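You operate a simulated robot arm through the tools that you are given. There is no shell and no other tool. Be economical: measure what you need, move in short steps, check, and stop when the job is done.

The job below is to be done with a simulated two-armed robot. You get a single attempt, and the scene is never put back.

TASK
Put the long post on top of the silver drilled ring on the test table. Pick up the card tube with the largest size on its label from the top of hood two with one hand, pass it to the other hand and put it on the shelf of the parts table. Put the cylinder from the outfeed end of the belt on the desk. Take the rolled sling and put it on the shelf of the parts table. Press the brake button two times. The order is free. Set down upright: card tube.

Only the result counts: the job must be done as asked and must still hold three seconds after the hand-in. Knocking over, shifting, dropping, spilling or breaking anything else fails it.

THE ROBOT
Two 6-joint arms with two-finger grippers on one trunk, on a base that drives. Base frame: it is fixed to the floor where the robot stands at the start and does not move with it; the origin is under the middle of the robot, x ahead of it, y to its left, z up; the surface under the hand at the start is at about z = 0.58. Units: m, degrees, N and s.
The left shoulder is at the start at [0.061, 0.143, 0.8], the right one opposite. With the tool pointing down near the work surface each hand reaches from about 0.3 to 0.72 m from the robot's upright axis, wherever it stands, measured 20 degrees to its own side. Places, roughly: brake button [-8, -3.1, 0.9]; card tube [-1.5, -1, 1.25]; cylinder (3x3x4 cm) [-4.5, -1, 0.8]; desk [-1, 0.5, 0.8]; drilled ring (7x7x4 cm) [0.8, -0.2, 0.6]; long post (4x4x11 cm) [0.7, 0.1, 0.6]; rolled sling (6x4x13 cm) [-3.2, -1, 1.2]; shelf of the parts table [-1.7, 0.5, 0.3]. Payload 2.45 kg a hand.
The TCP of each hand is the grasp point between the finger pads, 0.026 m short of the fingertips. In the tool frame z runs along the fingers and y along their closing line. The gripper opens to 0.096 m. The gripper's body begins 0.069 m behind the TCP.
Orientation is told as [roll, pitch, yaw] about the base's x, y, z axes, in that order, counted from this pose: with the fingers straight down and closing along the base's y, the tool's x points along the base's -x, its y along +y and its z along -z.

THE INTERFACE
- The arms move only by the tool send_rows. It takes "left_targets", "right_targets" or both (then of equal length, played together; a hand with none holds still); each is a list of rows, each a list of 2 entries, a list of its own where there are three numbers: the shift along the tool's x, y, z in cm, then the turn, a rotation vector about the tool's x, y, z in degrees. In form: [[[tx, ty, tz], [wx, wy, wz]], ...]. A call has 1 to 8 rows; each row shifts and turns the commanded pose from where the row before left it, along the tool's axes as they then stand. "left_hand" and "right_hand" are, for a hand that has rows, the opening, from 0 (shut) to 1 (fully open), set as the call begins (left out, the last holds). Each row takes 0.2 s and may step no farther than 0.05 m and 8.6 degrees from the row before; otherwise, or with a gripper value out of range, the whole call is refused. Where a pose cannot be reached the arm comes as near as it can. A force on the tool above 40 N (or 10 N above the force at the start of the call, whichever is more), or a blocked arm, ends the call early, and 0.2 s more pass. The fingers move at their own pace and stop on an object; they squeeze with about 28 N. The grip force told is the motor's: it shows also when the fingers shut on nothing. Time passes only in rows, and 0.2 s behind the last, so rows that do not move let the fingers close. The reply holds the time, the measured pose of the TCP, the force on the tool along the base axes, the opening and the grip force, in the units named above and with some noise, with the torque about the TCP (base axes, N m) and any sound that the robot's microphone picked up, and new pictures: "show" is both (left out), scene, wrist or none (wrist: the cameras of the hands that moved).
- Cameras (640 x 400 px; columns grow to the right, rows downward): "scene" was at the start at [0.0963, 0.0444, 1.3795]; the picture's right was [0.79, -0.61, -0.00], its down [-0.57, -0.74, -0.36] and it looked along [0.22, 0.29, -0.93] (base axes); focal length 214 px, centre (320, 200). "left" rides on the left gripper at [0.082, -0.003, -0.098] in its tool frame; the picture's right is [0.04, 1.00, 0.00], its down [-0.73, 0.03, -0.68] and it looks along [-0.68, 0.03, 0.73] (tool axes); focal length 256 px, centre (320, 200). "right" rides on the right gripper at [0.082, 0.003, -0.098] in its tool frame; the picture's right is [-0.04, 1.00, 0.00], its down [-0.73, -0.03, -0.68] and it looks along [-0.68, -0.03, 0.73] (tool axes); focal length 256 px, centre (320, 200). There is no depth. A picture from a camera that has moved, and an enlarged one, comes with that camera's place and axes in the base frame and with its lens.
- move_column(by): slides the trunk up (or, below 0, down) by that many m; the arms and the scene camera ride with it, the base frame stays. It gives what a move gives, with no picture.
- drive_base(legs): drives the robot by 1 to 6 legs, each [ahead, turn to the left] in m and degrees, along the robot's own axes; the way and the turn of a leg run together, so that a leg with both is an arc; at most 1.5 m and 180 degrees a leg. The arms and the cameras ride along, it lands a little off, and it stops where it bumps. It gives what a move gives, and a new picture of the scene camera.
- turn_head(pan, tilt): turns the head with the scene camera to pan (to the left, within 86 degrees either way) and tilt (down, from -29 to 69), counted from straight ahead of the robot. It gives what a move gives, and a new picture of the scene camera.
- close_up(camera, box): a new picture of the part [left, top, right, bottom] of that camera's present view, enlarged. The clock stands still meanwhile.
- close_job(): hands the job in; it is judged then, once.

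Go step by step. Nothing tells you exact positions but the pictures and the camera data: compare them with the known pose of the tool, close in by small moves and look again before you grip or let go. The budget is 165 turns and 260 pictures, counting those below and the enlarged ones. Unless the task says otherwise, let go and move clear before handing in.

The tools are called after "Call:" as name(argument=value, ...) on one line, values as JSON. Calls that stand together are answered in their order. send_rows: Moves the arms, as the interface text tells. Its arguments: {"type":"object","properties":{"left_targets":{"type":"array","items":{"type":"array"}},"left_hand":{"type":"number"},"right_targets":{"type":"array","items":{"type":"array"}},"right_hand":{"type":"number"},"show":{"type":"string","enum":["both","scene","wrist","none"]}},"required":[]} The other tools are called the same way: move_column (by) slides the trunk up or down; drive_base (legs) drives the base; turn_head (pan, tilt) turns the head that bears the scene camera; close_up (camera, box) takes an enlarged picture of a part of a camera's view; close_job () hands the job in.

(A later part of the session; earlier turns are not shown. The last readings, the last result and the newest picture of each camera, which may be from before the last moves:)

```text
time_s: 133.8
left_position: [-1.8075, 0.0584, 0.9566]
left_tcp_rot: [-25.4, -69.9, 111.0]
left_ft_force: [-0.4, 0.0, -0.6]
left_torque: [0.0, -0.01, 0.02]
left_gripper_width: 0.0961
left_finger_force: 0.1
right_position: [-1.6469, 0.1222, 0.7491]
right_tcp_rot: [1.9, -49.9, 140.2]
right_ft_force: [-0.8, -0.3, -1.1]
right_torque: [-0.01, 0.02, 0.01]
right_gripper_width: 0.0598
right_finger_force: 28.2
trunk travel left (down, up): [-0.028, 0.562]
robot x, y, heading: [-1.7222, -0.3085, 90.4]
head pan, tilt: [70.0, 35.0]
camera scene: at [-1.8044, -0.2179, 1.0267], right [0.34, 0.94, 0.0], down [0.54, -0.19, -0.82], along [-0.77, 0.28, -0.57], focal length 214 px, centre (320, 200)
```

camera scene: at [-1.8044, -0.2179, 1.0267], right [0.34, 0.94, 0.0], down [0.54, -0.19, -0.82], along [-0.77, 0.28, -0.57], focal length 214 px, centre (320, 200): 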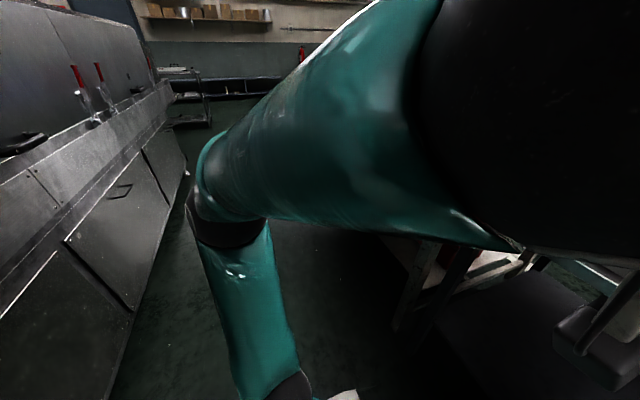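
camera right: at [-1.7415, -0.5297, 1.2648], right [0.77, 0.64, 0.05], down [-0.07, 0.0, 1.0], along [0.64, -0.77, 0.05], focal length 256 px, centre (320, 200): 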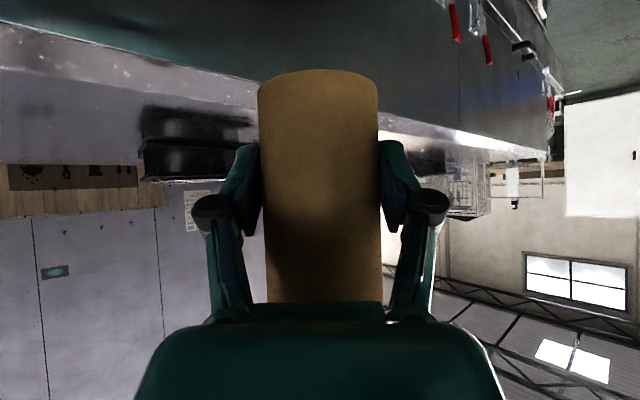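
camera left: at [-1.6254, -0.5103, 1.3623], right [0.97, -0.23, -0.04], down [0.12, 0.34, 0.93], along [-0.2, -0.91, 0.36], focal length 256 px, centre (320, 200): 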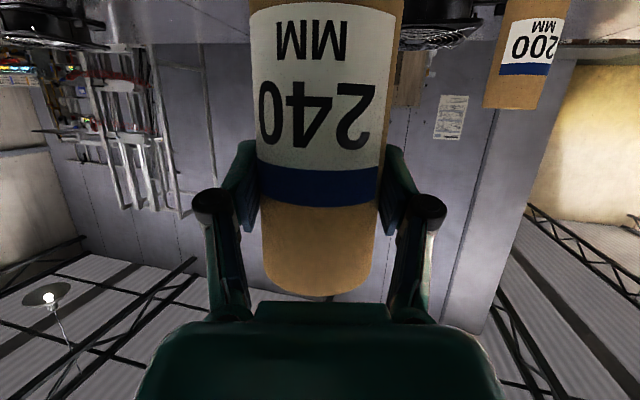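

Call:
send_rows(left_targets=[[[-4, 0, 0], [0, 0, 0]], [[-4, 0, 0], [0, 0, 0]]], show="scene")

Call:
turn_head(pan=35, tilt=60)

```text
time_s: 134.4
left_position: [-1.8146, 0.0847, 1.0318]
left_tcp_rot: [-24.5, -70.0, 110.0]
left_ft_force: [0.9, -0.8, -0.2]
left_torque: [-0.04, -0.01, 0.01]
left_gripper_width: 0.096
left_finger_force: 0.0
right_position: [-1.6471, 0.1213, 0.7486]
right_tcp_rot: [1.8, -49.9, 140.3]
right_ft_force: [0.0, -0.3, -1.2]
right_torque: [0.03, 0.01, 0.0]
right_gripper_width: 0.06
right_finger_force: 27.4
trunk travel left (down, up): [-0.028, 0.562]
robot x, y, heading: [-1.7222, -0.3074, 90.5]
head pan, tilt: [70.0, 35.0]
camera scene: at [-1.8064, -0.2195, 1.0301], right [0.31, 0.95, 0.0], down [0.51, -0.17, -0.84], along [-0.8, 0.26, -0.54], focal length 214 px, centre (320, 200)
```

scene: 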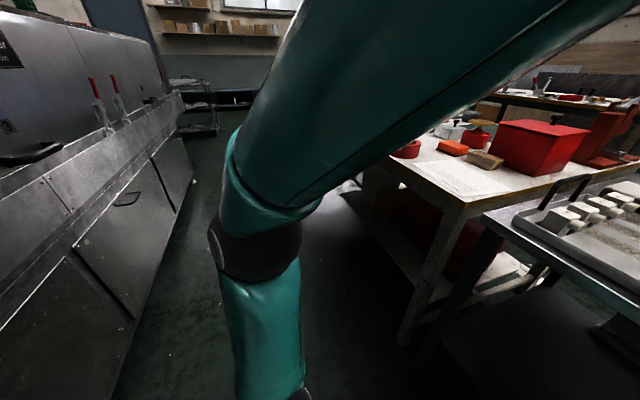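

```text
time_s: 135.4
left_position: [-1.8168, 0.0873, 1.0285]
left_tcp_rot: [-23.6, -69.8, 109.5]
left_ft_force: [-1.5, 0.9, 0.2]
left_torque: [0.0, -0.01, 0.0]
left_gripper_width: 0.0961
left_finger_force: 0.1
right_position: [-1.6457, 0.1219, 0.7494]
right_tcp_rot: [1.8, -49.9, 140.3]
right_ft_force: [0.2, -0.3, -0.6]
right_torque: [0.0, 0.01, -0.01]
right_gripper_width: 0.0597
right_finger_force: 28.1
trunk travel left (down, up): [-0.028, 0.562]
robot x, y, heading: [-1.7218, -0.3108, 90.5]
head pan, tilt: [35.0, 60.0]
camera scene: at [-1.8052, -0.2177, 1.0289], right [0.34, 0.94, 0.0], down [0.52, -0.19, -0.83], along [-0.79, 0.28, -0.55], focal length 214 px, centre (320, 200)
```

scene: 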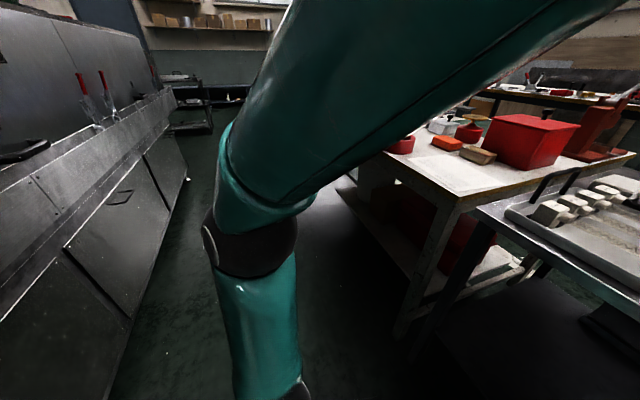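

The head is jammed against the left forearm. I'll move the left hand forward and to the left to free it.

Call:
send_rows(left_targets=[[[-2.1, 2.6, 2.5], [0, 0, 0]], [[-2.1, 2.6, 2.5], [0, 0, 0]], [[-2.1, 2.6, 2.5], [0, 0, 0]], [[-2.1, 2.6, 2.5], [0, 0, 0]], [[-2.1, 2.6, 2.5], [0, 0, 0]]], show="none")

Call:
turn_head(pan=20, tilt=30)

```text
time_s: 136.7
left_position: [-1.9367, 0.2291, 1.0445]
left_tcp_rot: [-24.8, -69.9, 110.5]
left_ft_force: [-0.3, 0.3, -1.0]
left_torque: [-0.03, 0.02, 0.03]
left_gripper_width: 0.0957
left_finger_force: 0.0
left hand out of reach, approached as far as the arm can: row 4, 5
right_position: [-1.6469, 0.1227, 0.7487]
right_tcp_rot: [1.9, -49.9, 140.2]
right_ft_force: [0.2, -0.7, -0.8]
right_torque: [0.01, 0.02, 0.01]
right_gripper_width: 0.0596
right_finger_force: 27.9
trunk travel left (down, up): [-0.028, 0.562]
robot x, y, heading: [-1.7204, -0.3081, 90.4]
head pan, tilt: [35.0, 60.0]
```

```text
time_s: 137.6
left_position: [-1.9356, 0.2287, 1.044]
left_tcp_rot: [-25.2, -70.1, 110.8]
left_ft_force: [0.7, -0.4, 0.4]
left_torque: [-0.06, 0.0, 0.02]
left_gripper_width: 0.096
left_finger_force: 0.0
right_position: [-1.6466, 0.1216, 0.7474]
right_tcp_rot: [2.0, -49.8, 140.3]
right_ft_force: [0.6, 0.2, 0.0]
right_torque: [-0.07, -0.02, 0.02]
right_gripper_width: 0.0596
right_finger_force: 28.0
trunk travel left (down, up): [-0.028, 0.562]
robot x, y, heading: [-1.7207, -0.3091, 90.3]
head pan, tilt: [20.0, 30.0]
camera scene: at [-1.753, -0.1626, 1.0343], right [0.94, 0.35, 0.0], down [0.17, -0.47, -0.87], along [-0.3, 0.81, -0.5], focal length 214 px, centre (320, 200)
```

scene: 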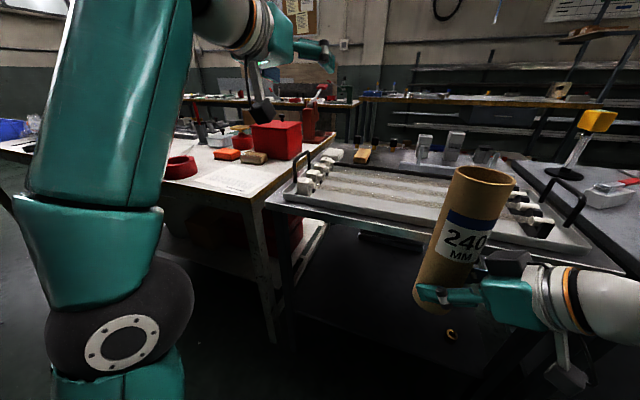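

Call:
turn_head(pan=5, tilt=48)

Call:
close_up(camera="scene", box=[160, 60, 480, 260])

```text
time_s: 138.4
left_position: [-1.9363, 0.2294, 1.0452]
left_tcp_rot: [-25.3, -70.0, 110.9]
left_ft_force: [-0.6, 0.2, 0.1]
left_torque: [-0.01, -0.02, 0.02]
left_gripper_width: 0.0961
left_finger_force: 0.0
right_position: [-1.646, 0.1217, 0.7491]
right_tcp_rot: [1.9, -49.9, 140.3]
right_ft_force: [0.8, 0.0, -0.9]
right_torque: [-0.02, -0.02, 0.01]
right_gripper_width: 0.0596
right_finger_force: 27.4
trunk travel left (down, up): [-0.028, 0.562]
robot x, y, heading: [-1.7239, -0.3056, 90.7]
head pan, tilt: [5.0, 48.0]
camera scene: at [-1.7289, -0.1689, 1.0076], right [1.0, 0.09, 0.0], down [0.07, -0.74, -0.67], along [-0.06, 0.67, -0.74], focal length 214 px, centre (320, 200)
```

scene: 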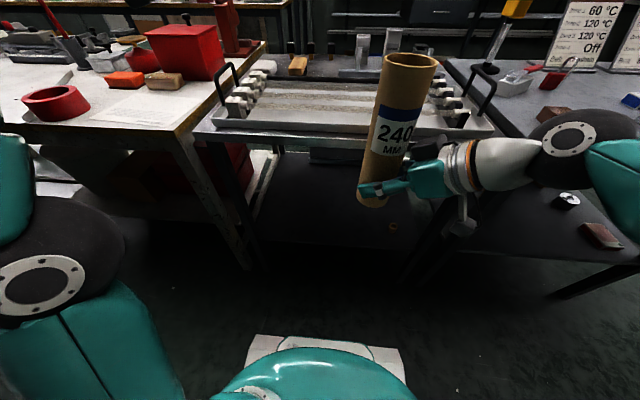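

```text
2.00 times, centred on (320, 160) of scene
camera zoom: at [-1.7289, -0.1689, 1.0076], right [1.0, 0.09, 0.0], down [0.07, -0.74, -0.67], along [-0.06, 0.67, -0.74], focal length 429 px, centre (320, 280)
```

zoom: 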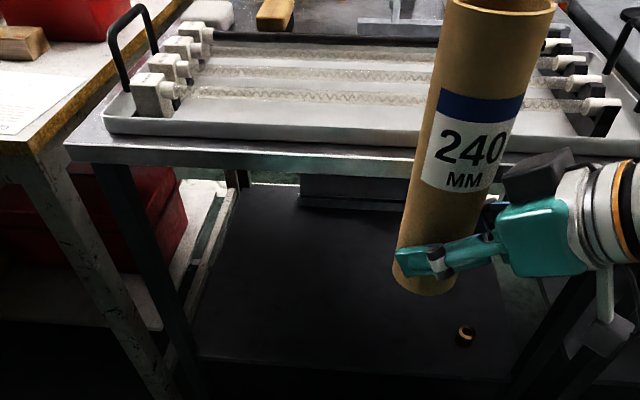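

Shelf surface is at about z 0.30 with its front at y ≈ 0.25; only a small nut lies at (-1.49, 0.335). I'll lower the tube in front of the table.

Call:
send_rows(right_targets=[[[3.06, 0, 2.57], [0, 0, 0]], [[3.06, 0, 2.57], [0, 0, 0]], [[3.06, 0, 2.57], [0, 0, 0]], [[3.06, 0, 2.57], [0, 0, 0]], [[3.06, 0, 2.57], [0, 0, 0]], [[3.06, 0, 2.57], [0, 0, 0]], [[3.06, 0, 2.57], [0, 0, 0]]], show="scene")

```text
time_s: 140.0
left_position: [-1.9368, 0.229, 1.0454]
left_tcp_rot: [-25.2, -70.0, 110.8]
left_ft_force: [0.4, 0.5, 0.4]
left_torque: [0.0, 0.02, 0.02]
left_gripper_width: 0.0959
left_finger_force: 0.0
right_position: [-1.6494, 0.1157, 0.4663]
right_tcp_rot: [2.0, -49.8, 140.1]
right_ft_force: [-0.4, -0.4, -0.3]
right_torque: [0.02, -0.03, -0.01]
right_gripper_width: 0.0596
right_finger_force: 27.8
trunk travel left (down, up): [-0.028, 0.562]
robot x, y, heading: [-1.7237, -0.3071, 90.5]
head pan, tilt: [5.0, 48.0]
camera scene: at [-1.7289, -0.169, 1.0076], right [1.0, 0.09, 0.0], down [0.07, -0.74, -0.67], along [-0.06, 0.67, -0.74], focal length 214 px, centre (320, 200)
```

scene: 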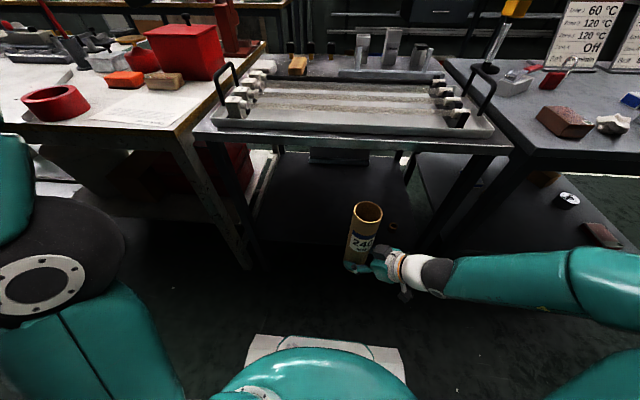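

Call:
send_rows(right_targets=[[[0, 0, 0], [5.745, 0, 4.82]], [[0, 0, 0], [5.745, 0, 4.82]], [[0, 0, 0], [5.745, 0, 4.82]], [[0, 0, 0], [5.745, 0, 4.82]], [[0, 0, 0], [5.745, 0, 4.82]]], show="both")

```text
time_s: 141.2
left_position: [-1.937, 0.2286, 1.0447]
left_tcp_rot: [-25.3, -70.0, 110.8]
left_ft_force: [0.3, 0.1, -0.2]
left_torque: [-0.01, 0.01, 0.01]
left_gripper_width: 0.0958
left_finger_force: 0.0
right_position: [-1.6013, 0.1176, 0.5172]
right_tcp_rot: [2.3, -49.4, 121.4]
right_ft_force: [0.2, 0.1, -1.3]
right_torque: [-0.05, 0.0, 0.0]
right_gripper_width: 0.0595
right_finger_force: 28.2
right hand out of reach, approached as far as the arm can: row 1, 2, 3, 4, 5
trunk travel left (down, up): [-0.028, 0.562]
robot x, y, heading: [-1.7196, -0.3109, 90.8]
head pan, tilt: [5.0, 48.0]
camera scene: at [-1.7289, -0.1689, 1.0076], right [1.0, 0.09, 0.0], down [0.07, -0.74, -0.67], along [-0.06, 0.67, -0.74], focal length 214 px, centre (320, 200)
camera right: at [-1.5332, 0.0082, 0.5175], right [-0.85, -0.53, 0.06], down [0.07, 0.0, 1.0], along [-0.52, 0.85, 0.04], focal length 256 px, centre (320, 200)
```

scene: 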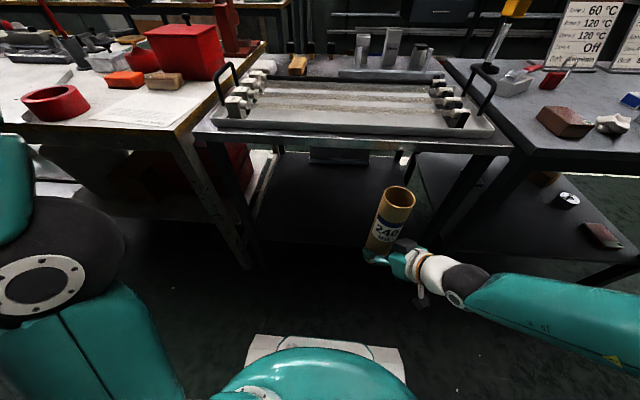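
right: 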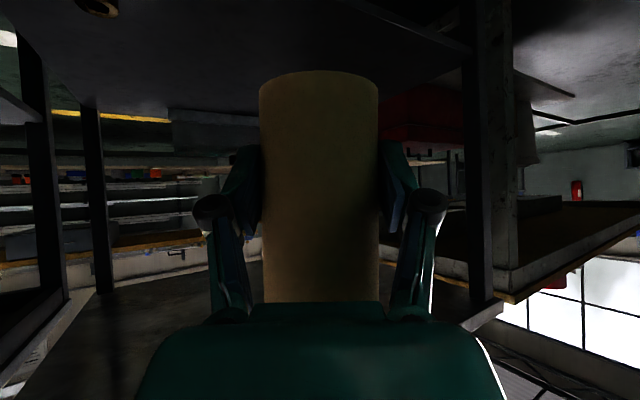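

The hand can move in from slightly right. Moving the tube in under the table top toward the free left-middle of the shelf.

Call:
send_rows(right_targets=[[[-1.34, 1.21, 3.75], [0, 0, 0]], [[-1.34, 1.21, 3.75], [0, 0, 0]], [[-1.34, 1.21, 3.75], [0, 0, 0]], [[-1.34, 1.21, 3.75], [0, 0, 0]]], show="both")

```text
time_s: 142.2
left_position: [-1.9365, 0.228, 1.0445]
left_tcp_rot: [-25.2, -70.1, 110.8]
left_ft_force: [0.8, -0.7, 0.7]
left_torque: [-0.02, -0.01, 0.01]
left_gripper_width: 0.096
left_finger_force: 0.1
right_position: [-1.6455, 0.1952, 0.5082]
right_tcp_rot: [4.4, -47.1, 121.5]
right_ft_force: [-0.1, -0.1, -1.0]
right_torque: [-0.02, 0.02, 0.0]
right_gripper_width: 0.0596
right_finger_force: 27.7
right hand out of reach, approached as far as the arm can: row 1, 2, 3, 4
trunk travel left (down, up): [-0.028, 0.562]
robot x, y, heading: [-1.7198, -0.3083, 90.5]
head pan, tilt: [5.0, 48.0]
camera scene: at [-1.7287, -0.1692, 1.0077], right [1.0, 0.09, 0.0], down [0.07, -0.74, -0.67], along [-0.06, 0.67, -0.74], focal length 214 px, centre (320, 200)
camera right: at [-1.5746, 0.0891, 0.5145], right [-0.83, -0.54, 0.08], down [0.07, 0.05, 1.0], along [-0.55, 0.84, 0.0], focal length 256 px, centre (320, 200)
```

scene: 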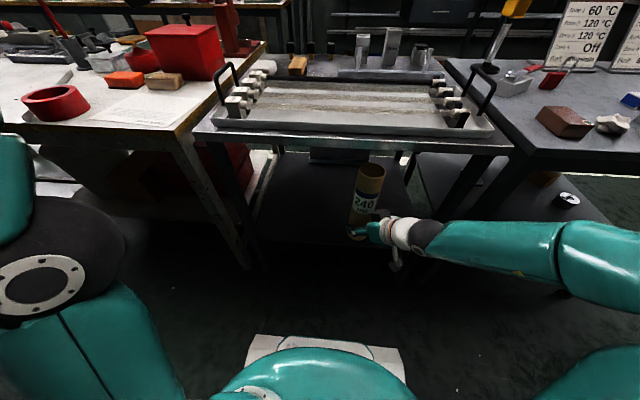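
right: 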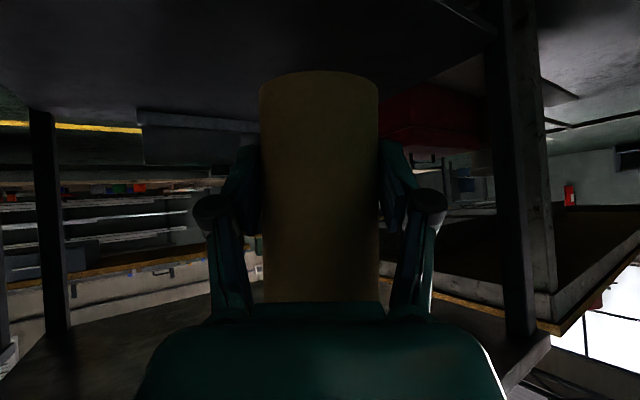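

The pitch is limited when the arm is bent; it should ease as the hand reaches farther. Continuing inward.

Call:
send_rows(right_targets=[[[-2.2, -0.98, 3.75], [0, 0, 0]], [[-2.2, -0.98, 3.75], [0, 0, 0]], [[-2.2, -0.98, 3.75], [0, 0, 0]], [[-2.2, -0.98, 3.75], [0, 0, 0]]], show="both")

```text
time_s: 143.2
left_position: [-1.9372, 0.229, 1.0441]
left_tcp_rot: [-25.1, -70.1, 110.8]
left_ft_force: [0.6, 0.3, 0.8]
left_torque: [0.04, 0.0, 0.01]
left_gripper_width: 0.0961
left_finger_force: 0.1
right_position: [-1.6945, 0.3158, 0.4773]
right_tcp_rot: [4.6, -47.1, 121.2]
right_ft_force: [0.9, -0.4, -0.7]
right_torque: [-0.01, 0.0, 0.02]
right_gripper_width: 0.0599
right_finger_force: 28.3
right hand out of reach, approached as far as the arm can: row 1
trunk travel left (down, up): [-0.028, 0.562]
robot x, y, heading: [-1.7193, -0.3084, 90.5]
head pan, tilt: [5.0, 48.0]
camera scene: at [-1.7288, -0.1689, 1.0076], right [1.0, 0.09, 0.0], down [0.07, -0.74, -0.67], along [-0.06, 0.67, -0.74], focal length 214 px, centre (320, 200)
camera right: at [-1.624, 0.2092, 0.4839], right [-0.84, -0.54, 0.08], down [0.07, 0.05, 1.0], along [-0.54, 0.84, 0.0], focal length 256 px, centre (320, 200)
```

scene: 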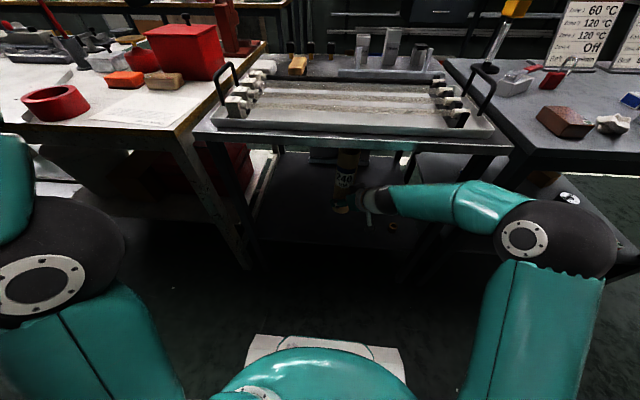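
right: 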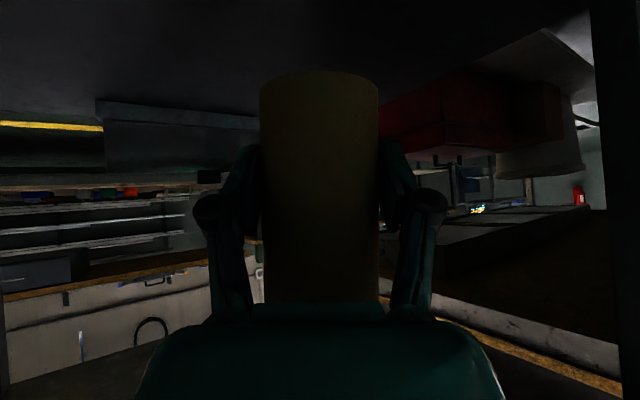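

Call:
send_rows(right_targets=[[[0, 0, 0], [2.8, -2.8, 0]], [[-2.6, 0, 3.04], [0, 0, 0]], [[2.68, 0, 2.25], [0, 0, 0]], [[2.68, 0, 2.25], [0, 0, 0]]], show="scene")

Call:
close_up(camera="scene", box=[220, 120, 460, 270])

```text
time_s: 144.2
left_position: [-1.9362, 0.2289, 1.044]
left_tcp_rot: [-25.2, -70.0, 110.8]
left_ft_force: [-0.9, -0.6, 0.6]
left_torque: [0.0, -0.02, 0.04]
left_gripper_width: 0.0958
left_finger_force: 0.1
right_position: [-1.7201, 0.3425, 0.4061]
right_tcp_rot: [-0.1, -47.7, 128.8]
right_ft_force: [0.3, 1.2, 0.6]
right_torque: [-0.12, 0.1, 0.01]
right_gripper_width: 0.0594
right_finger_force: 28.1
right hand out of reach, approached as far as the arm can: row 1
trunk travel left (down, up): [-0.028, 0.562]
robot x, y, heading: [-1.7186, -0.3061, 90.4]
head pan, tilt: [5.0, 48.0]
camera scene: at [-1.7289, -0.1687, 1.0076], right [1.0, 0.09, 0.0], down [0.07, -0.74, -0.67], along [-0.06, 0.67, -0.74], focal length 214 px, centre (320, 200)
```

scene: 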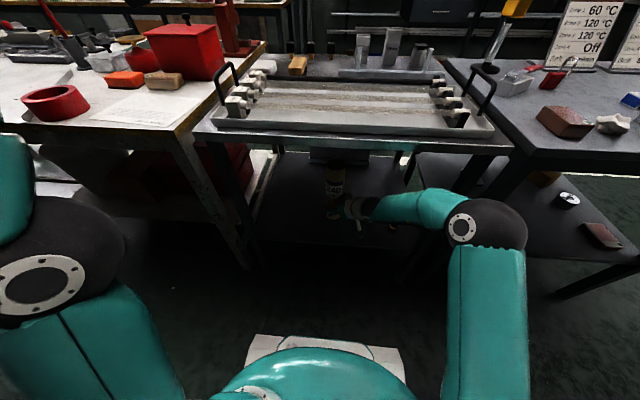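

```text
2.67 times, centred on (340, 195) of scene
camera zoom: at [-1.7289, -0.1687, 1.0076], right [1.0, 0.09, 0.0], down [0.07, -0.74, -0.67], along [-0.06, 0.67, -0.74], focal length 572 px, centre (267, 213)
```

zoom: 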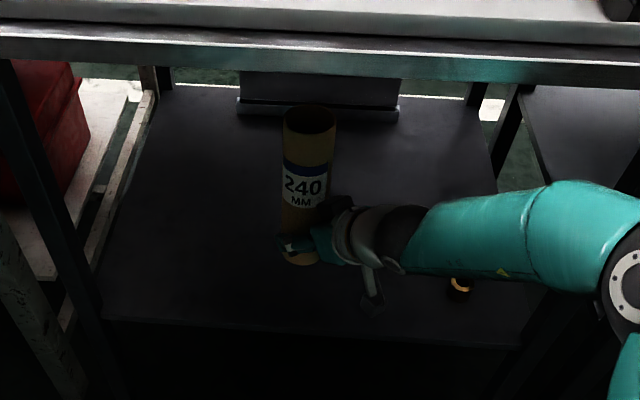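

Call:
send_rows(right_targets=[[[0, 0, 0], [-1.9, -2.2, 0]], [[1.53, 0, 1.29], [0, 0, 0]]], show="none")

```text
time_s: 144.8
left_position: [-1.9367, 0.228, 1.0452]
left_tcp_rot: [-25.2, -69.9, 110.8]
left_ft_force: [0.9, -0.3, 0.0]
left_torque: [0.0, -0.03, -0.01]
left_gripper_width: 0.0959
left_finger_force: 0.0
right_position: [-1.7193, 0.3435, 0.3869]
right_tcp_rot: [6.7, -50.0, 121.1]
right_ft_force: [-0.7, -0.2, -0.8]
right_torque: [-0.02, 0.0, -0.01]
right_gripper_width: 0.0596
right_finger_force: 28.3
trunk travel left (down, up): [-0.028, 0.562]
robot x, y, heading: [-1.7238, -0.3073, 90.5]
head pan, tilt: [5.0, 48.0]
```

Call:
send_rows(right_targets=[[[0, 0, 0], [4.9, 0, 0]], [[0, 0, 0], [0, 0, 0]]], show="wrist")

```text
time_s: 145.4
left_position: [-1.9372, 0.2295, 1.0449]
left_tcp_rot: [-25.3, -69.9, 110.7]
left_ft_force: [0.3, -0.2, -0.3]
left_torque: [0.0, -0.01, -0.01]
left_gripper_width: 0.0961
left_finger_force: 0.0
right_position: [-1.7188, 0.3476, 0.39]
right_tcp_rot: [4.8, -49.8, 121.0]
right_ft_force: [0.5, -0.3, -1.0]
right_torque: [-0.04, 0.04, 0.03]
right_gripper_width: 0.0596
right_finger_force: 28.1
right hand out of reach, approached as far as the arm can: row 1
trunk travel left (down, up): [-0.028, 0.562]
robot x, y, heading: [-1.7203, -0.3067, 90.6]
head pan, tilt: [5.0, 48.0]
camera right: at [-1.6477, 0.24, 0.3895], right [-0.83, -0.55, 0.08], down [0.1, 0.01, 1.0], along [-0.54, 0.84, 0.04], focal length 256 px, centre (320, 200)
```

right: 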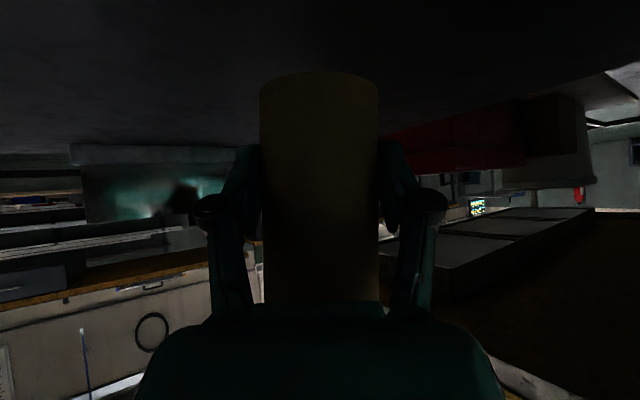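

Call:
send_rows(right_targets=[[[0, 0, 0], [-5.745, 0, -4.82]], [[0, 0, 0], [-3, 0, -2.5]], [[0, 0, 0], [3.0, 0, 0]], [[0, 0, 0], [0, 0, 0]]], show="none")

```text
time_s: 146.4
left_position: [-1.9373, 0.2302, 1.0447]
left_tcp_rot: [-25.3, -70.0, 110.7]
left_ft_force: [-0.1, 0.8, 0.2]
left_torque: [-0.04, 0.04, 0.01]
left_gripper_width: 0.0962
left_finger_force: 0.0
right_position: [-1.7184, 0.3466, 0.3898]
right_tcp_rot: [1.9, -50.4, 132.3]
right_ft_force: [0.8, 0.0, -0.5]
right_torque: [0.0, 0.03, 0.02]
right_gripper_width: 0.0596
right_finger_force: 28.2
trunk travel left (down, up): [-0.028, 0.562]
robot x, y, heading: [-1.722, -0.3069, 90.3]
head pan, tilt: [5.0, 48.0]
```

Orientation is right again. Lowering gently until contact.

Call:
send_rows(right_targets=[[[0.77, 0, 0.64], [0, 0, 0]], [[0.77, 0, 0.64], [0, 0, 0]]], show="none")

Call:
send_rows(right_targets=[[[0.23, 0, 0.19], [0, 0, 0]], [[0.23, 0, 0.19], [0, 0, 0]]], show="none")

```text
time_s: 147.0
left_position: [-1.937, 0.2296, 1.0444]
left_tcp_rot: [-25.2, -70.0, 110.9]
left_ft_force: [-0.2, 0.1, 0.7]
left_torque: [-0.04, -0.02, -0.02]
left_gripper_width: 0.0959
left_finger_force: 0.0
right_position: [-1.7195, 0.3466, 0.3696]
right_tcp_rot: [1.8, -50.3, 132.4]
right_ft_force: [-0.1, 0.1, 0.3]
right_torque: [0.0, 0.01, -0.03]
right_gripper_width: 0.0595
right_finger_force: 27.5
trunk travel left (down, up): [-0.028, 0.562]
robot x, y, heading: [-1.7233, -0.3103, 90.3]
head pan, tilt: [5.0, 48.0]
```

```text
time_s: 147.6
left_position: [-1.9358, 0.2287, 1.0445]
left_tcp_rot: [-25.2, -70.1, 110.9]
left_ft_force: [-0.7, -0.4, -0.1]
left_torque: [0.02, -0.01, 0.01]
left_gripper_width: 0.0962
left_finger_force: 0.1
right_position: [-1.7178, 0.3474, 0.3636]
right_tcp_rot: [1.8, -50.4, 132.3]
right_ft_force: [0.0, -0.6, -0.8]
right_torque: [0.0, 0.02, -0.02]
right_gripper_width: 0.0593
right_finger_force: 28.0
trunk travel left (down, up): [-0.028, 0.562]
robot x, y, heading: [-1.7249, -0.3073, 90.3]
head pan, tilt: [5.0, 48.0]
```

Call:
send_rows(right_targets=[[[0.23, 0, 0.19], [0, 0, 0]], [[0.23, 0, 0.19], [0, 0, 0]]], show="none")

Call:
close_up(camera="scene", box=[270, 140, 430, 240])

```text
time_s: 148.2
left_position: [-1.9357, 0.2291, 1.0439]
left_tcp_rot: [-25.1, -70.1, 110.8]
left_ft_force: [-1.0, -0.8, -0.1]
left_torque: [0.01, 0.02, -0.02]
left_gripper_width: 0.096
left_finger_force: 0.1
right_position: [-1.7193, 0.3466, 0.3583]
right_tcp_rot: [1.8, -50.4, 132.3]
right_ft_force: [0.0, -0.1, -0.7]
right_torque: [0.01, 0.01, 0.01]
right_gripper_width: 0.0594
right_finger_force: 27.2
trunk travel left (down, up): [-0.028, 0.562]
robot x, y, heading: [-1.7213, -0.3091, 90.7]
head pan, tilt: [5.0, 48.0]
```

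```text
4.00 times, centred on (350, 190) of scene
camera zoom: at [-1.7289, -0.1686, 1.0076], right [1.0, 0.09, 0.0], down [0.07, -0.74, -0.67], along [-0.06, 0.67, -0.74], focal length 858 px, centre (200, 240)
```

zoom: 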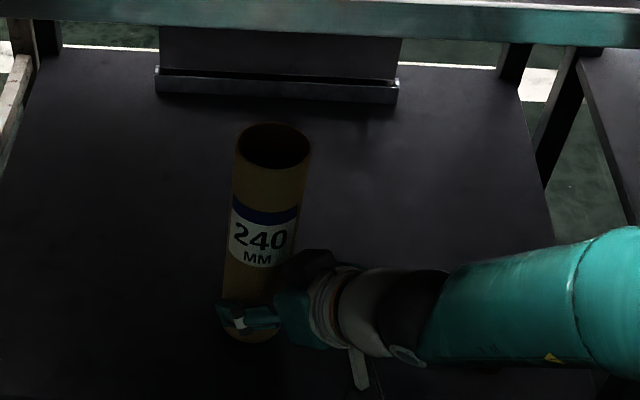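

Call:
send_rows(right_targets=[[[0.23, 0, 0.19], [0, 0, 0]], [[0.23, 0, 0.19], [0, 0, 0]], [[0, 0, 0], [0, 0, 0]]], show="none")

Call:
send_rows(right_targets=[[[0.23, 0, 0.19], [0, 0, 0]], [[0.23, 0, 0.19], [0, 0, 0]], [[0, 0, 0], [0, 0, 0]]], show="none")

```text
time_s: 149.0
left_position: [-1.9348, 0.2281, 1.0445]
left_tcp_rot: [-25.1, -69.9, 110.9]
left_ft_force: [0.5, 0.2, -0.3]
left_torque: [0.02, -0.01, -0.02]
left_gripper_width: 0.0958
left_finger_force: 0.0
right_position: [-1.7186, 0.3468, 0.3507]
right_tcp_rot: [2.0, -50.4, 132.4]
right_ft_force: [0.7, -0.4, 0.5]
right_torque: [0.0, -0.03, -0.03]
right_gripper_width: 0.0592
right_finger_force: 27.8
trunk travel left (down, up): [-0.028, 0.562]
robot x, y, heading: [-1.7209, -0.3015, 90.3]
head pan, tilt: [5.0, 48.0]
```

```text
time_s: 149.8
left_position: [-1.9368, 0.2292, 1.0443]
left_tcp_rot: [-25.3, -69.9, 110.7]
left_ft_force: [-0.3, -0.1, -0.1]
left_torque: [0.0, 0.0, 0.01]
left_gripper_width: 0.0959
left_finger_force: 0.1
right_position: [-1.719, 0.346, 0.3485]
right_tcp_rot: [1.7, -50.6, 132.5]
right_ft_force: [0.0, 0.2, 7.8]
right_torque: [0.1, -0.14, 0.0]
right_gripper_width: 0.0595
right_finger_force: 27.9
trunk travel left (down, up): [-0.028, 0.562]
robot x, y, heading: [-1.722, -0.3068, 90.3]
head pan, tilt: [5.0, 48.0]
```

Contact felt. Opening and withdrawing along the fingers.

Call:
send_rows(right_targets=[[[0, 0, 0], [0, 0, 0]], [[0, 0, 0], [0, 0, 0]], [[0, 0, 0], [0, 0, 0]], [[0, 0, 0], [0, 0, 0]]], right_hand=1, show="wrist")

Call:
send_rows(right_targets=[[[0, 0, -2], [0, 0, 0]], [[0, 0, -3], [0, 0, 0]], [[0, 0, -4], [0, 0, 0]], [[0, 0, -4], [0, 0, 0]]], show="scene")

Call:
close_up(camera="scene", box=[270, 120, 430, 240])

```text
time_s: 150.8
left_position: [-1.9362, 0.2298, 1.0449]
left_tcp_rot: [-25.2, -70.0, 110.8]
left_ft_force: [0.6, 1.0, -0.2]
left_torque: [-0.05, 0.02, 0.03]
left_gripper_width: 0.0957
left_finger_force: 0.1
right_position: [-1.7178, 0.3467, 0.3456]
right_tcp_rot: [1.9, -50.4, 132.3]
right_ft_force: [0.0, 0.0, 0.8]
right_torque: [0.01, 0.02, 0.01]
right_gripper_width: 0.0961
right_finger_force: 0.1
trunk travel left (down, up): [-0.028, 0.562]
robot x, y, heading: [-1.7209, -0.3085, 90.6]
head pan, tilt: [5.0, 48.0]
camera right: at [-1.632, 0.2523, 0.3448], right [-0.74, -0.67, 0.05], down [0.08, -0.01, 1.0], along [-0.67, 0.74, 0.06], focal length 256 px, centre (320, 200)
```

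right: 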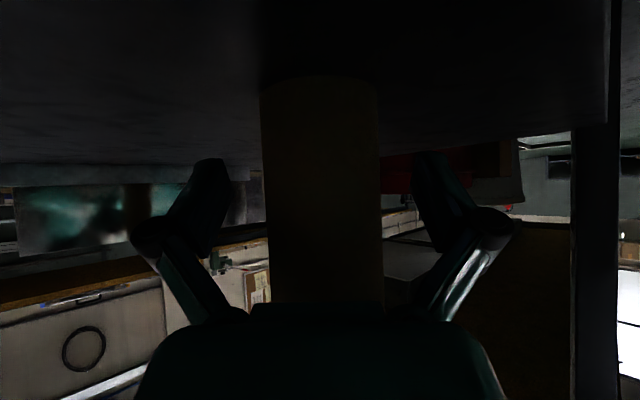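

```text
time_s: 151.8
left_position: [-1.9363, 0.2294, 1.0436]
left_tcp_rot: [-25.2, -70.1, 110.8]
left_ft_force: [-0.7, 0.1, 0.4]
left_torque: [0.01, 0.0, -0.02]
left_gripper_width: 0.0962
left_finger_force: 0.2
right_position: [-1.6489, 0.2746, 0.4274]
right_tcp_rot: [1.8, -50.4, 132.4]
right_ft_force: [0.0, 0.4, 0.1]
right_torque: [0.0, 0.02, 0.0]
right_gripper_width: 0.0959
right_finger_force: 0.0
trunk travel left (down, up): [-0.028, 0.562]
robot x, y, heading: [-1.7241, -0.303, 90.5]
head pan, tilt: [5.0, 48.0]
camera scene: at [-1.729, -0.1686, 1.0075], right [1.0, 0.09, 0.0], down [0.07, -0.74, -0.67], along [-0.06, 0.67, -0.74], focal length 214 px, centre (320, 200)
```

scene: 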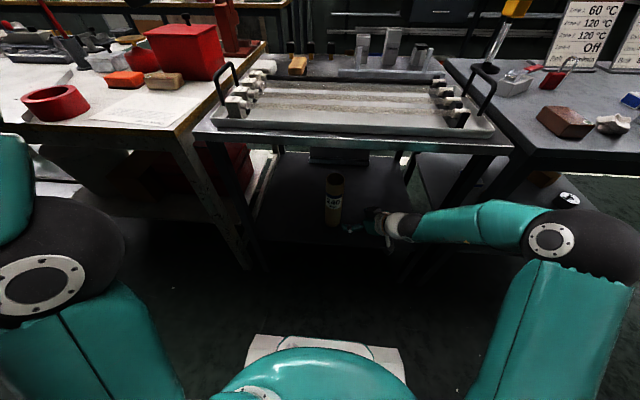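

```text
3.33 times, centred on (350, 180) of scene
camera zoom: at [-1.729, -0.1686, 1.0075], right [1.0, 0.09, 0.0], down [0.07, -0.74, -0.67], along [-0.06, 0.67, -0.74], focal length 715 px, centre (220, 267)
```

zoom: 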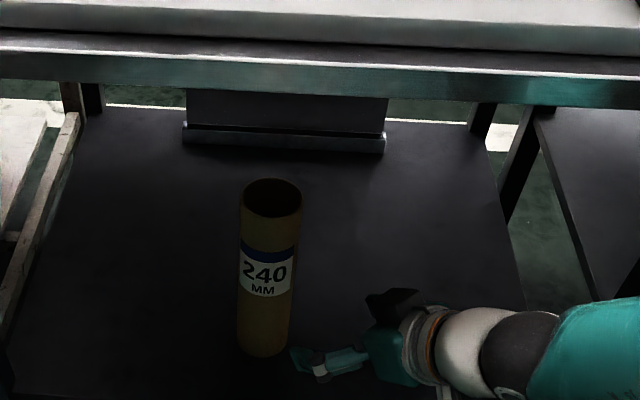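

The tube stands upright on the shelf. Backing the hand out, then raising the trunk.

Call:
send_rows(right_targets=[[[1.68, 2.25, -2.97], [0, 0, 0]], [[1.68, 2.25, -2.97], [0, 0, 0]], [[1.68, 2.25, -2.97], [0, 0, 0]], [[1.68, 2.25, -2.97], [0, 0, 0]], [[1.68, 2.25, -2.97], [0, 0, 0]]], show="none")

Call:
move_column(by=0.4)

Call:
move_column(by=0.15)

Call:
turn_head(pan=0, tilt=45)

```text
time_s: 153.0
left_position: [-1.9369, 0.2293, 1.045]
left_tcp_rot: [-25.1, -70.0, 110.8]
left_ft_force: [0.0, 0.6, 0.4]
left_torque: [0.01, 0.01, 0.01]
left_gripper_width: 0.0958
left_finger_force: 0.1
right_position: [-1.6083, 0.1153, 0.4669]
right_tcp_rot: [1.9, -50.4, 132.4]
right_ft_force: [0.1, -0.6, 0.7]
right_torque: [-0.03, 0.01, -0.02]
right_gripper_width: 0.096
right_finger_force: 0.1
right hand out of reach, approached as far as the arm can: row 3, 4, 5
trunk travel left (down, up): [-0.028, 0.562]
robot x, y, heading: [-1.7222, -0.3039, 90.3]
head pan, tilt: [5.0, 48.0]
```

```text
time_s: 156.8
left_position: [-1.9368, 0.2293, 1.445]
left_tcp_rot: [-25.3, -70.0, 110.8]
left_ft_force: [0.3, 0.1, -0.4]
left_torque: [0.01, 0.0, 0.01]
left_gripper_width: 0.0961
left_finger_force: 0.0
right_position: [-1.6094, 0.1169, 0.8668]
right_tcp_rot: [2.1, -50.4, 132.4]
right_ft_force: [-0.2, 0.3, 0.4]
right_torque: [0.03, 0.0, 0.0]
right_gripper_width: 0.0959
right_finger_force: 0.0
trunk travel left (down, up): [-0.428, 0.162]
robot x, y, heading: [-1.7208, -0.3131, 90.1]
head pan, tilt: [5.0, 48.0]
```

```text
time_s: 158.6
left_position: [-1.9359, 0.2302, 1.5949]
left_tcp_rot: [-25.3, -70.0, 110.8]
left_ft_force: [-0.2, 0.0, 0.1]
left_torque: [0.0, -0.02, -0.02]
left_gripper_width: 0.0959
left_finger_force: 0.1
right_position: [-1.6077, 0.1157, 1.0168]
right_tcp_rot: [2.0, -50.4, 132.4]
right_ft_force: [-0.5, 0.2, 0.1]
right_torque: [-0.01, 0.01, -0.01]
right_gripper_width: 0.096
right_finger_force: 0.0
trunk travel left (down, up): [-0.578, 0.012]
robot x, y, heading: [-1.7226, -0.3086, 90.5]
head pan, tilt: [5.0, 48.0]
```

```text
time_s: 159.2
left_position: [-1.9375, 0.2293, 1.5947]
left_tcp_rot: [-25.2, -70.0, 110.7]
left_ft_force: [-0.4, -0.5, 0.3]
left_torque: [-0.02, -0.02, 0.0]
left_gripper_width: 0.0959
left_finger_force: 0.0
right_position: [-1.6085, 0.1155, 1.0175]
right_tcp_rot: [2.0, -50.4, 132.3]
right_ft_force: [-0.5, 0.0, -0.2]
right_torque: [-0.01, 0.02, -0.01]
right_gripper_width: 0.096
right_finger_force: 0.1
trunk travel left (down, up): [-0.578, 0.012]
robot x, y, heading: [-1.7236, -0.3067, 90.5]
head pan, tilt: [0.0, 45.0]
camera scene: at [-1.7221, -0.1658, 1.5618], right [1.0, 0.01, 0.0], down [0.0, -0.71, -0.71], along [0.0, 0.71, -0.71], focal length 214 px, centre (320, 200)
```

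scene: 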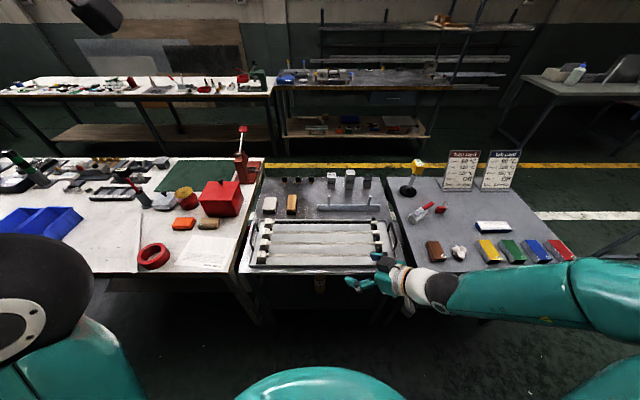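

Desk, parts table and white table are all undisturbed. Setting both hands to a travel pose.

Call:
send_rows(left_targets=[[[3, 0, -1], [-8.4, 0, 0]], [[3, 0, -1], [-8.4, 0, 0]], [[3, 0, -1], [-8.4, 0, 0]], [[3, 0, -2], [0, 0, 0]], [[3, 0, -2], [0, 0, 0]], [[3, 0, -2], [0, 0, 0]], [[0, 0, 0], [0, 0, 0]]], right_targets=[[[-3.06, 0, -2.57], [0, 0, 0]], [[-3.06, 0, -2.57], [0, 0, 0]], [[-3.06, 0, -2.57], [0, 0, 0]], [[-3.06, 0, -2.57], [0, 0, 0]], [[-3.06, 0, -2.57], [0, 0, 0]], [[-3.06, 0, -2.57], [0, 0, 0]], [[-3.06, 0, -2.57], [0, 0, 0]]], show="none")

Call:
drive_base(legs=[[0.18, 0], [0, 45]])

Call:
drive_base(legs=[[0, 44]])

```text
time_s: 160.8
left_position: [-1.8951, 0.0893, 1.4562]
left_tcp_rot: [-0.1, -69.9, 110.8]
left_ft_force: [0.7, -0.3, 0.2]
left_torque: [0.0, 0.0, 0.03]
left_gripper_width: 0.0961
left_finger_force: 0.2
right_position: [-1.6025, 0.1181, 1.297]
right_tcp_rot: [2.0, -50.4, 132.3]
right_ft_force: [0.2, 0.1, -1.4]
right_torque: [-0.03, 0.01, 0.03]
right_gripper_width: 0.096
right_finger_force: 0.1
trunk travel left (down, up): [-0.578, 0.012]
robot x, y, heading: [-1.7224, -0.3072, 90.4]
head pan, tilt: [0.0, 45.0]
```

```text
time_s: 164.7
left_position: [-2.1291, 0.0283, 1.4583]
left_tcp_rot: [0.0, -70.0, 156.6]
left_ft_force: [0.3, -0.3, 0.1]
left_torque: [-0.06, -0.02, 0.01]
left_gripper_width: 0.0957
left_finger_force: 0.0
right_position: [-1.945, 0.2555, 1.2971]
right_tcp_rot: [1.9, -50.3, 178.3]
right_ft_force: [-0.3, -0.1, 0.4]
right_torque: [0.01, 0.02, 0.04]
right_gripper_width: 0.0965
right_finger_force: 0.1
trunk travel left (down, up): [-0.578, 0.012]
robot x, y, heading: [-1.7142, -0.1179, 136.2]
head pan, tilt: [0.0, 45.0]
camera scene: at [-1.8128, -0.0162, 1.5618], right [0.69, 0.72, 0.0], down [0.51, -0.49, -0.71], along [-0.51, 0.49, -0.71], focal length 214 px, centre (320, 200)
```

scene: 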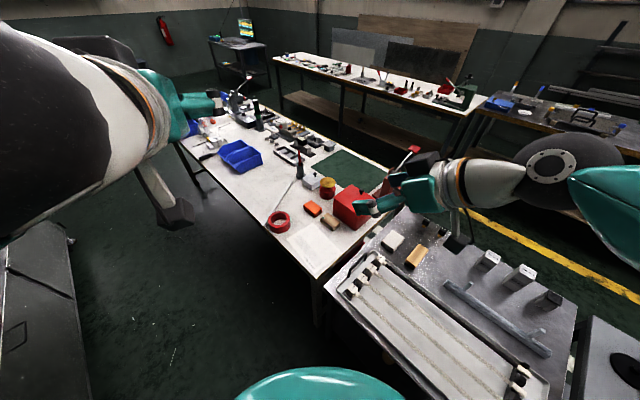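

```text
time_s: 167.4
left_position: [-2.1104, -0.3027, 1.4576]
left_tcp_rot: [-0.1, -70.1, -159.4]
left_ft_force: [-0.4, -0.2, 0.2]
left_torque: [0.03, 0.03, 0.0]
left_gripper_width: 0.0959
left_finger_force: 0.0
right_position: [-2.1374, -0.0099, 1.2962]
right_tcp_rot: [1.9, -50.4, -137.6]
right_ft_force: [-0.3, 0.5, -0.3]
right_torque: [0.03, -0.03, 0.0]
right_gripper_width: 0.0961
right_finger_force: 0.1
trunk travel left (down, up): [-0.578, 0.012]
robot x, y, heading: [-1.7124, -0.0955, 179.9]
head pan, tilt: [0.0, 45.0]
camera scene: at [-1.8523, -0.0954, 1.5619], right [0.0, 1.0, 0.0], down [0.71, 0.0, -0.71], along [-0.71, 0.0, -0.71], focal length 214 px, centre (320, 200)
```

scene: 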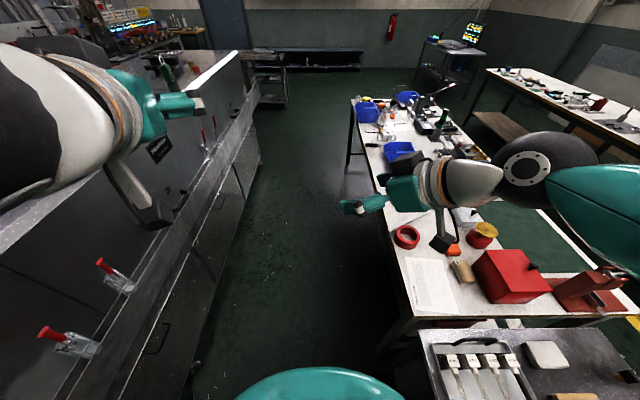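

Heading along the corridor. The white table juts out to y ≈ 0.11, so I'll shift toward y ≈ -0.22 while going forward.

Call:
drive_base(legs=[[0, 18], [0.4, 0], [0, -18], [0.9, 0]])

Call:
turn_head(pan=20, tilt=15)

```text
time_s: 176.5
left_position: [-3.3896, -0.4298, 1.458]
left_tcp_rot: [-0.1, -70.0, -159.2]
left_ft_force: [-0.4, 1.0, 0.3]
left_torque: [-0.04, 0.03, 0.0]
left_gripper_width: 0.096
left_finger_force: 0.0
right_position: [-3.4188, -0.138, 1.2975]
right_tcp_rot: [2.1, -50.4, -137.7]
right_ft_force: [-0.2, 0.3, -0.2]
right_torque: [-0.02, 0.01, -0.03]
right_gripper_width: 0.096
right_finger_force: 0.0
trunk travel left (down, up): [-0.578, 0.012]
robot x, y, heading: [-2.9866, -0.2221, -179.9]
head pan, tilt: [0.0, 45.0]
camera scene: at [-3.1331, -0.2236, 1.5617], right [0.0, 1.0, 0.0], down [0.71, 0.0, -0.71], along [-0.71, 0.0, -0.71], focal length 214 px, centre (320, 200)
```

scene: 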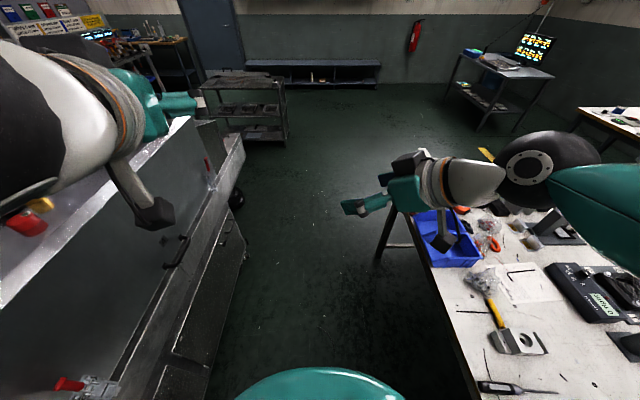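

```text
time_s: 177.5
left_position: [-3.3899, -0.43, 1.4578]
left_tcp_rot: [-0.2, -69.9, -159.2]
left_ft_force: [0.0, -0.6, 0.0]
left_torque: [-0.04, 0.01, 0.03]
left_gripper_width: 0.0959
left_finger_force: 0.1
right_position: [-3.4187, -0.1378, 1.2983]
right_tcp_rot: [1.9, -50.4, -137.6]
right_ft_force: [-0.3, -0.3, 0.4]
right_torque: [0.01, 0.0, 0.02]
right_gripper_width: 0.0958
right_finger_force: 0.0
trunk travel left (down, up): [-0.578, 0.012]
robot x, y, heading: [-2.9906, -0.2264, -179.7]
head pan, tilt: [20.0, 15.0]
camera scene: at [-3.1389, -0.2556, 1.6085], right [-0.34, 0.94, 0.0], down [0.24, 0.09, -0.97], along [-0.91, -0.33, -0.26], focal length 214 px, centre (320, 200)
```

scene: 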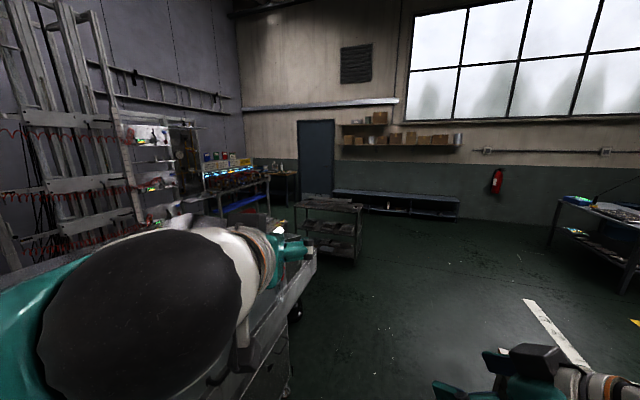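

The hood line ends ahead. Driving on 1.4 m past its end, then looking left for the outfeed end and the button.

Call:
drive_base(legs=[[1.4, -3]])

Call:
turn_head(pan=30, tilt=15)

Call:
turn_head(pan=84, tilt=35)

```text
time_s: 184.6
left_position: [-4.8091, -0.3732, 1.4578]
left_tcp_rot: [0.0, -69.9, -162.4]
left_ft_force: [-0.1, 0.2, 0.9]
left_torque: [0.01, -0.03, 0.04]
left_gripper_width: 0.0961
left_finger_force: 0.0
right_position: [-4.8232, -0.0788, 1.2981]
right_tcp_rot: [2.0, -50.4, -140.7]
right_ft_force: [-0.5, 0.7, -0.5]
right_torque: [0.0, -0.01, 0.01]
right_gripper_width: 0.0962
right_finger_force: 0.1
trunk travel left (down, up): [-0.578, 0.012]
robot x, y, heading: [-4.4012, -0.1878, 177.0]
head pan, tilt: [20.0, 15.0]
camera scene: at [-4.5502, -0.2121, 1.6086], right [-0.29, 0.96, 0.0], down [0.25, 0.08, -0.97], along [-0.92, -0.28, -0.26], focal length 214 px, centre (320, 200)
```

scene: 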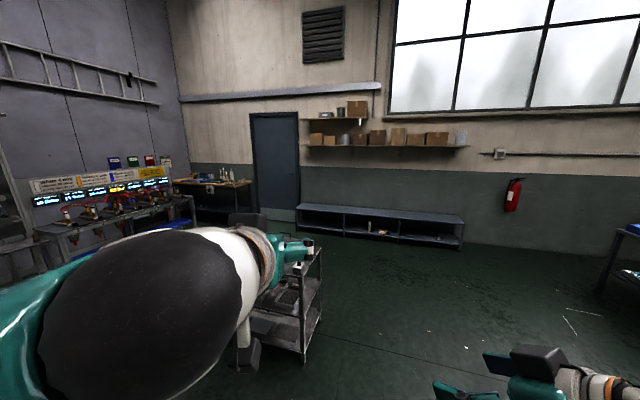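

```text
time_s: 185.3
left_position: [-4.809, -0.3725, 1.4593]
left_tcp_rot: [-0.1, -70.0, -162.3]
left_ft_force: [0.0, -0.6, 0.8]
left_torque: [0.01, -0.01, 0.04]
left_gripper_width: 0.096
left_finger_force: 0.0
right_position: [-4.8214, -0.0797, 1.2995]
right_tcp_rot: [1.8, -50.3, -140.6]
right_ft_force: [-0.5, 0.3, -0.2]
right_torque: [0.02, 0.04, -0.02]
right_gripper_width: 0.0959
right_finger_force: 0.0
trunk travel left (down, up): [-0.578, 0.012]
robot x, y, heading: [-4.3983, -0.1865, 177.2]
head pan, tilt: [30.0, 15.0]
camera scene: at [-4.5436, -0.2272, 1.6086], right [-0.45, 0.89, 0.0], down [0.23, 0.12, -0.97], along [-0.86, -0.44, -0.26], focal length 214 px, centre (320, 200)
```

scene: 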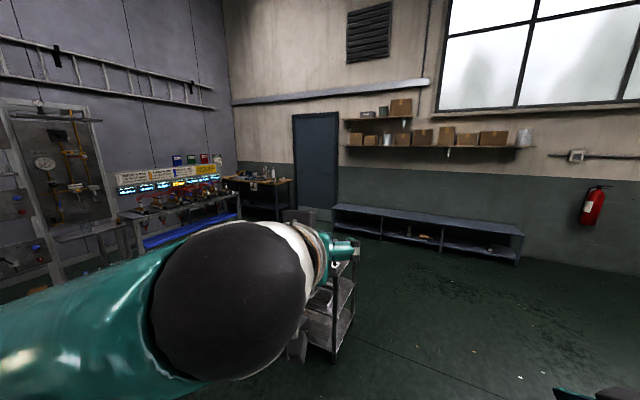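

```text
time_s: 186.6
left_position: [-4.8096, -0.3723, 1.4593]
left_tcp_rot: [-0.1, -70.0, -162.4]
left_ft_force: [0.1, -0.4, -0.7]
left_torque: [0.03, 0.01, 0.0]
left_gripper_width: 0.0961
left_finger_force: 0.1
right_position: [-4.8223, -0.0786, 1.298]
right_tcp_rot: [1.9, -50.3, -140.7]
right_ft_force: [0.6, -0.3, 0.5]
right_torque: [-0.01, -0.01, -0.05]
right_gripper_width: 0.0963
right_finger_force: 0.0
trunk travel left (down, up): [-0.578, 0.012]
robot x, y, heading: [-4.3997, -0.1888, 177.2]
head pan, tilt: [84.0, 35.0]
camera scene: at [-4.4743, -0.2717, 1.5767], right [-0.99, 0.16, 0.0], down [0.09, 0.57, -0.82], along [-0.13, -0.81, -0.57], focal length 214 px, centre (320, 200)
```

scene: 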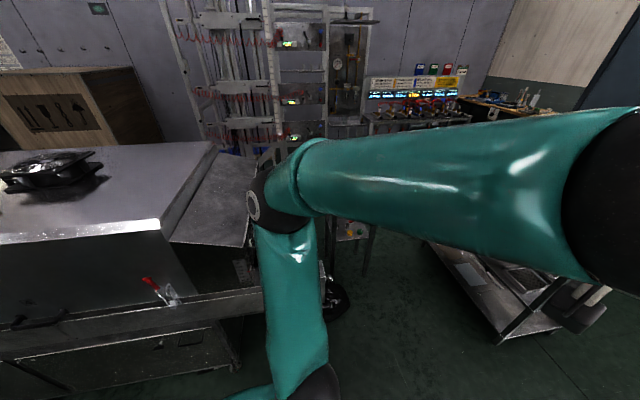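

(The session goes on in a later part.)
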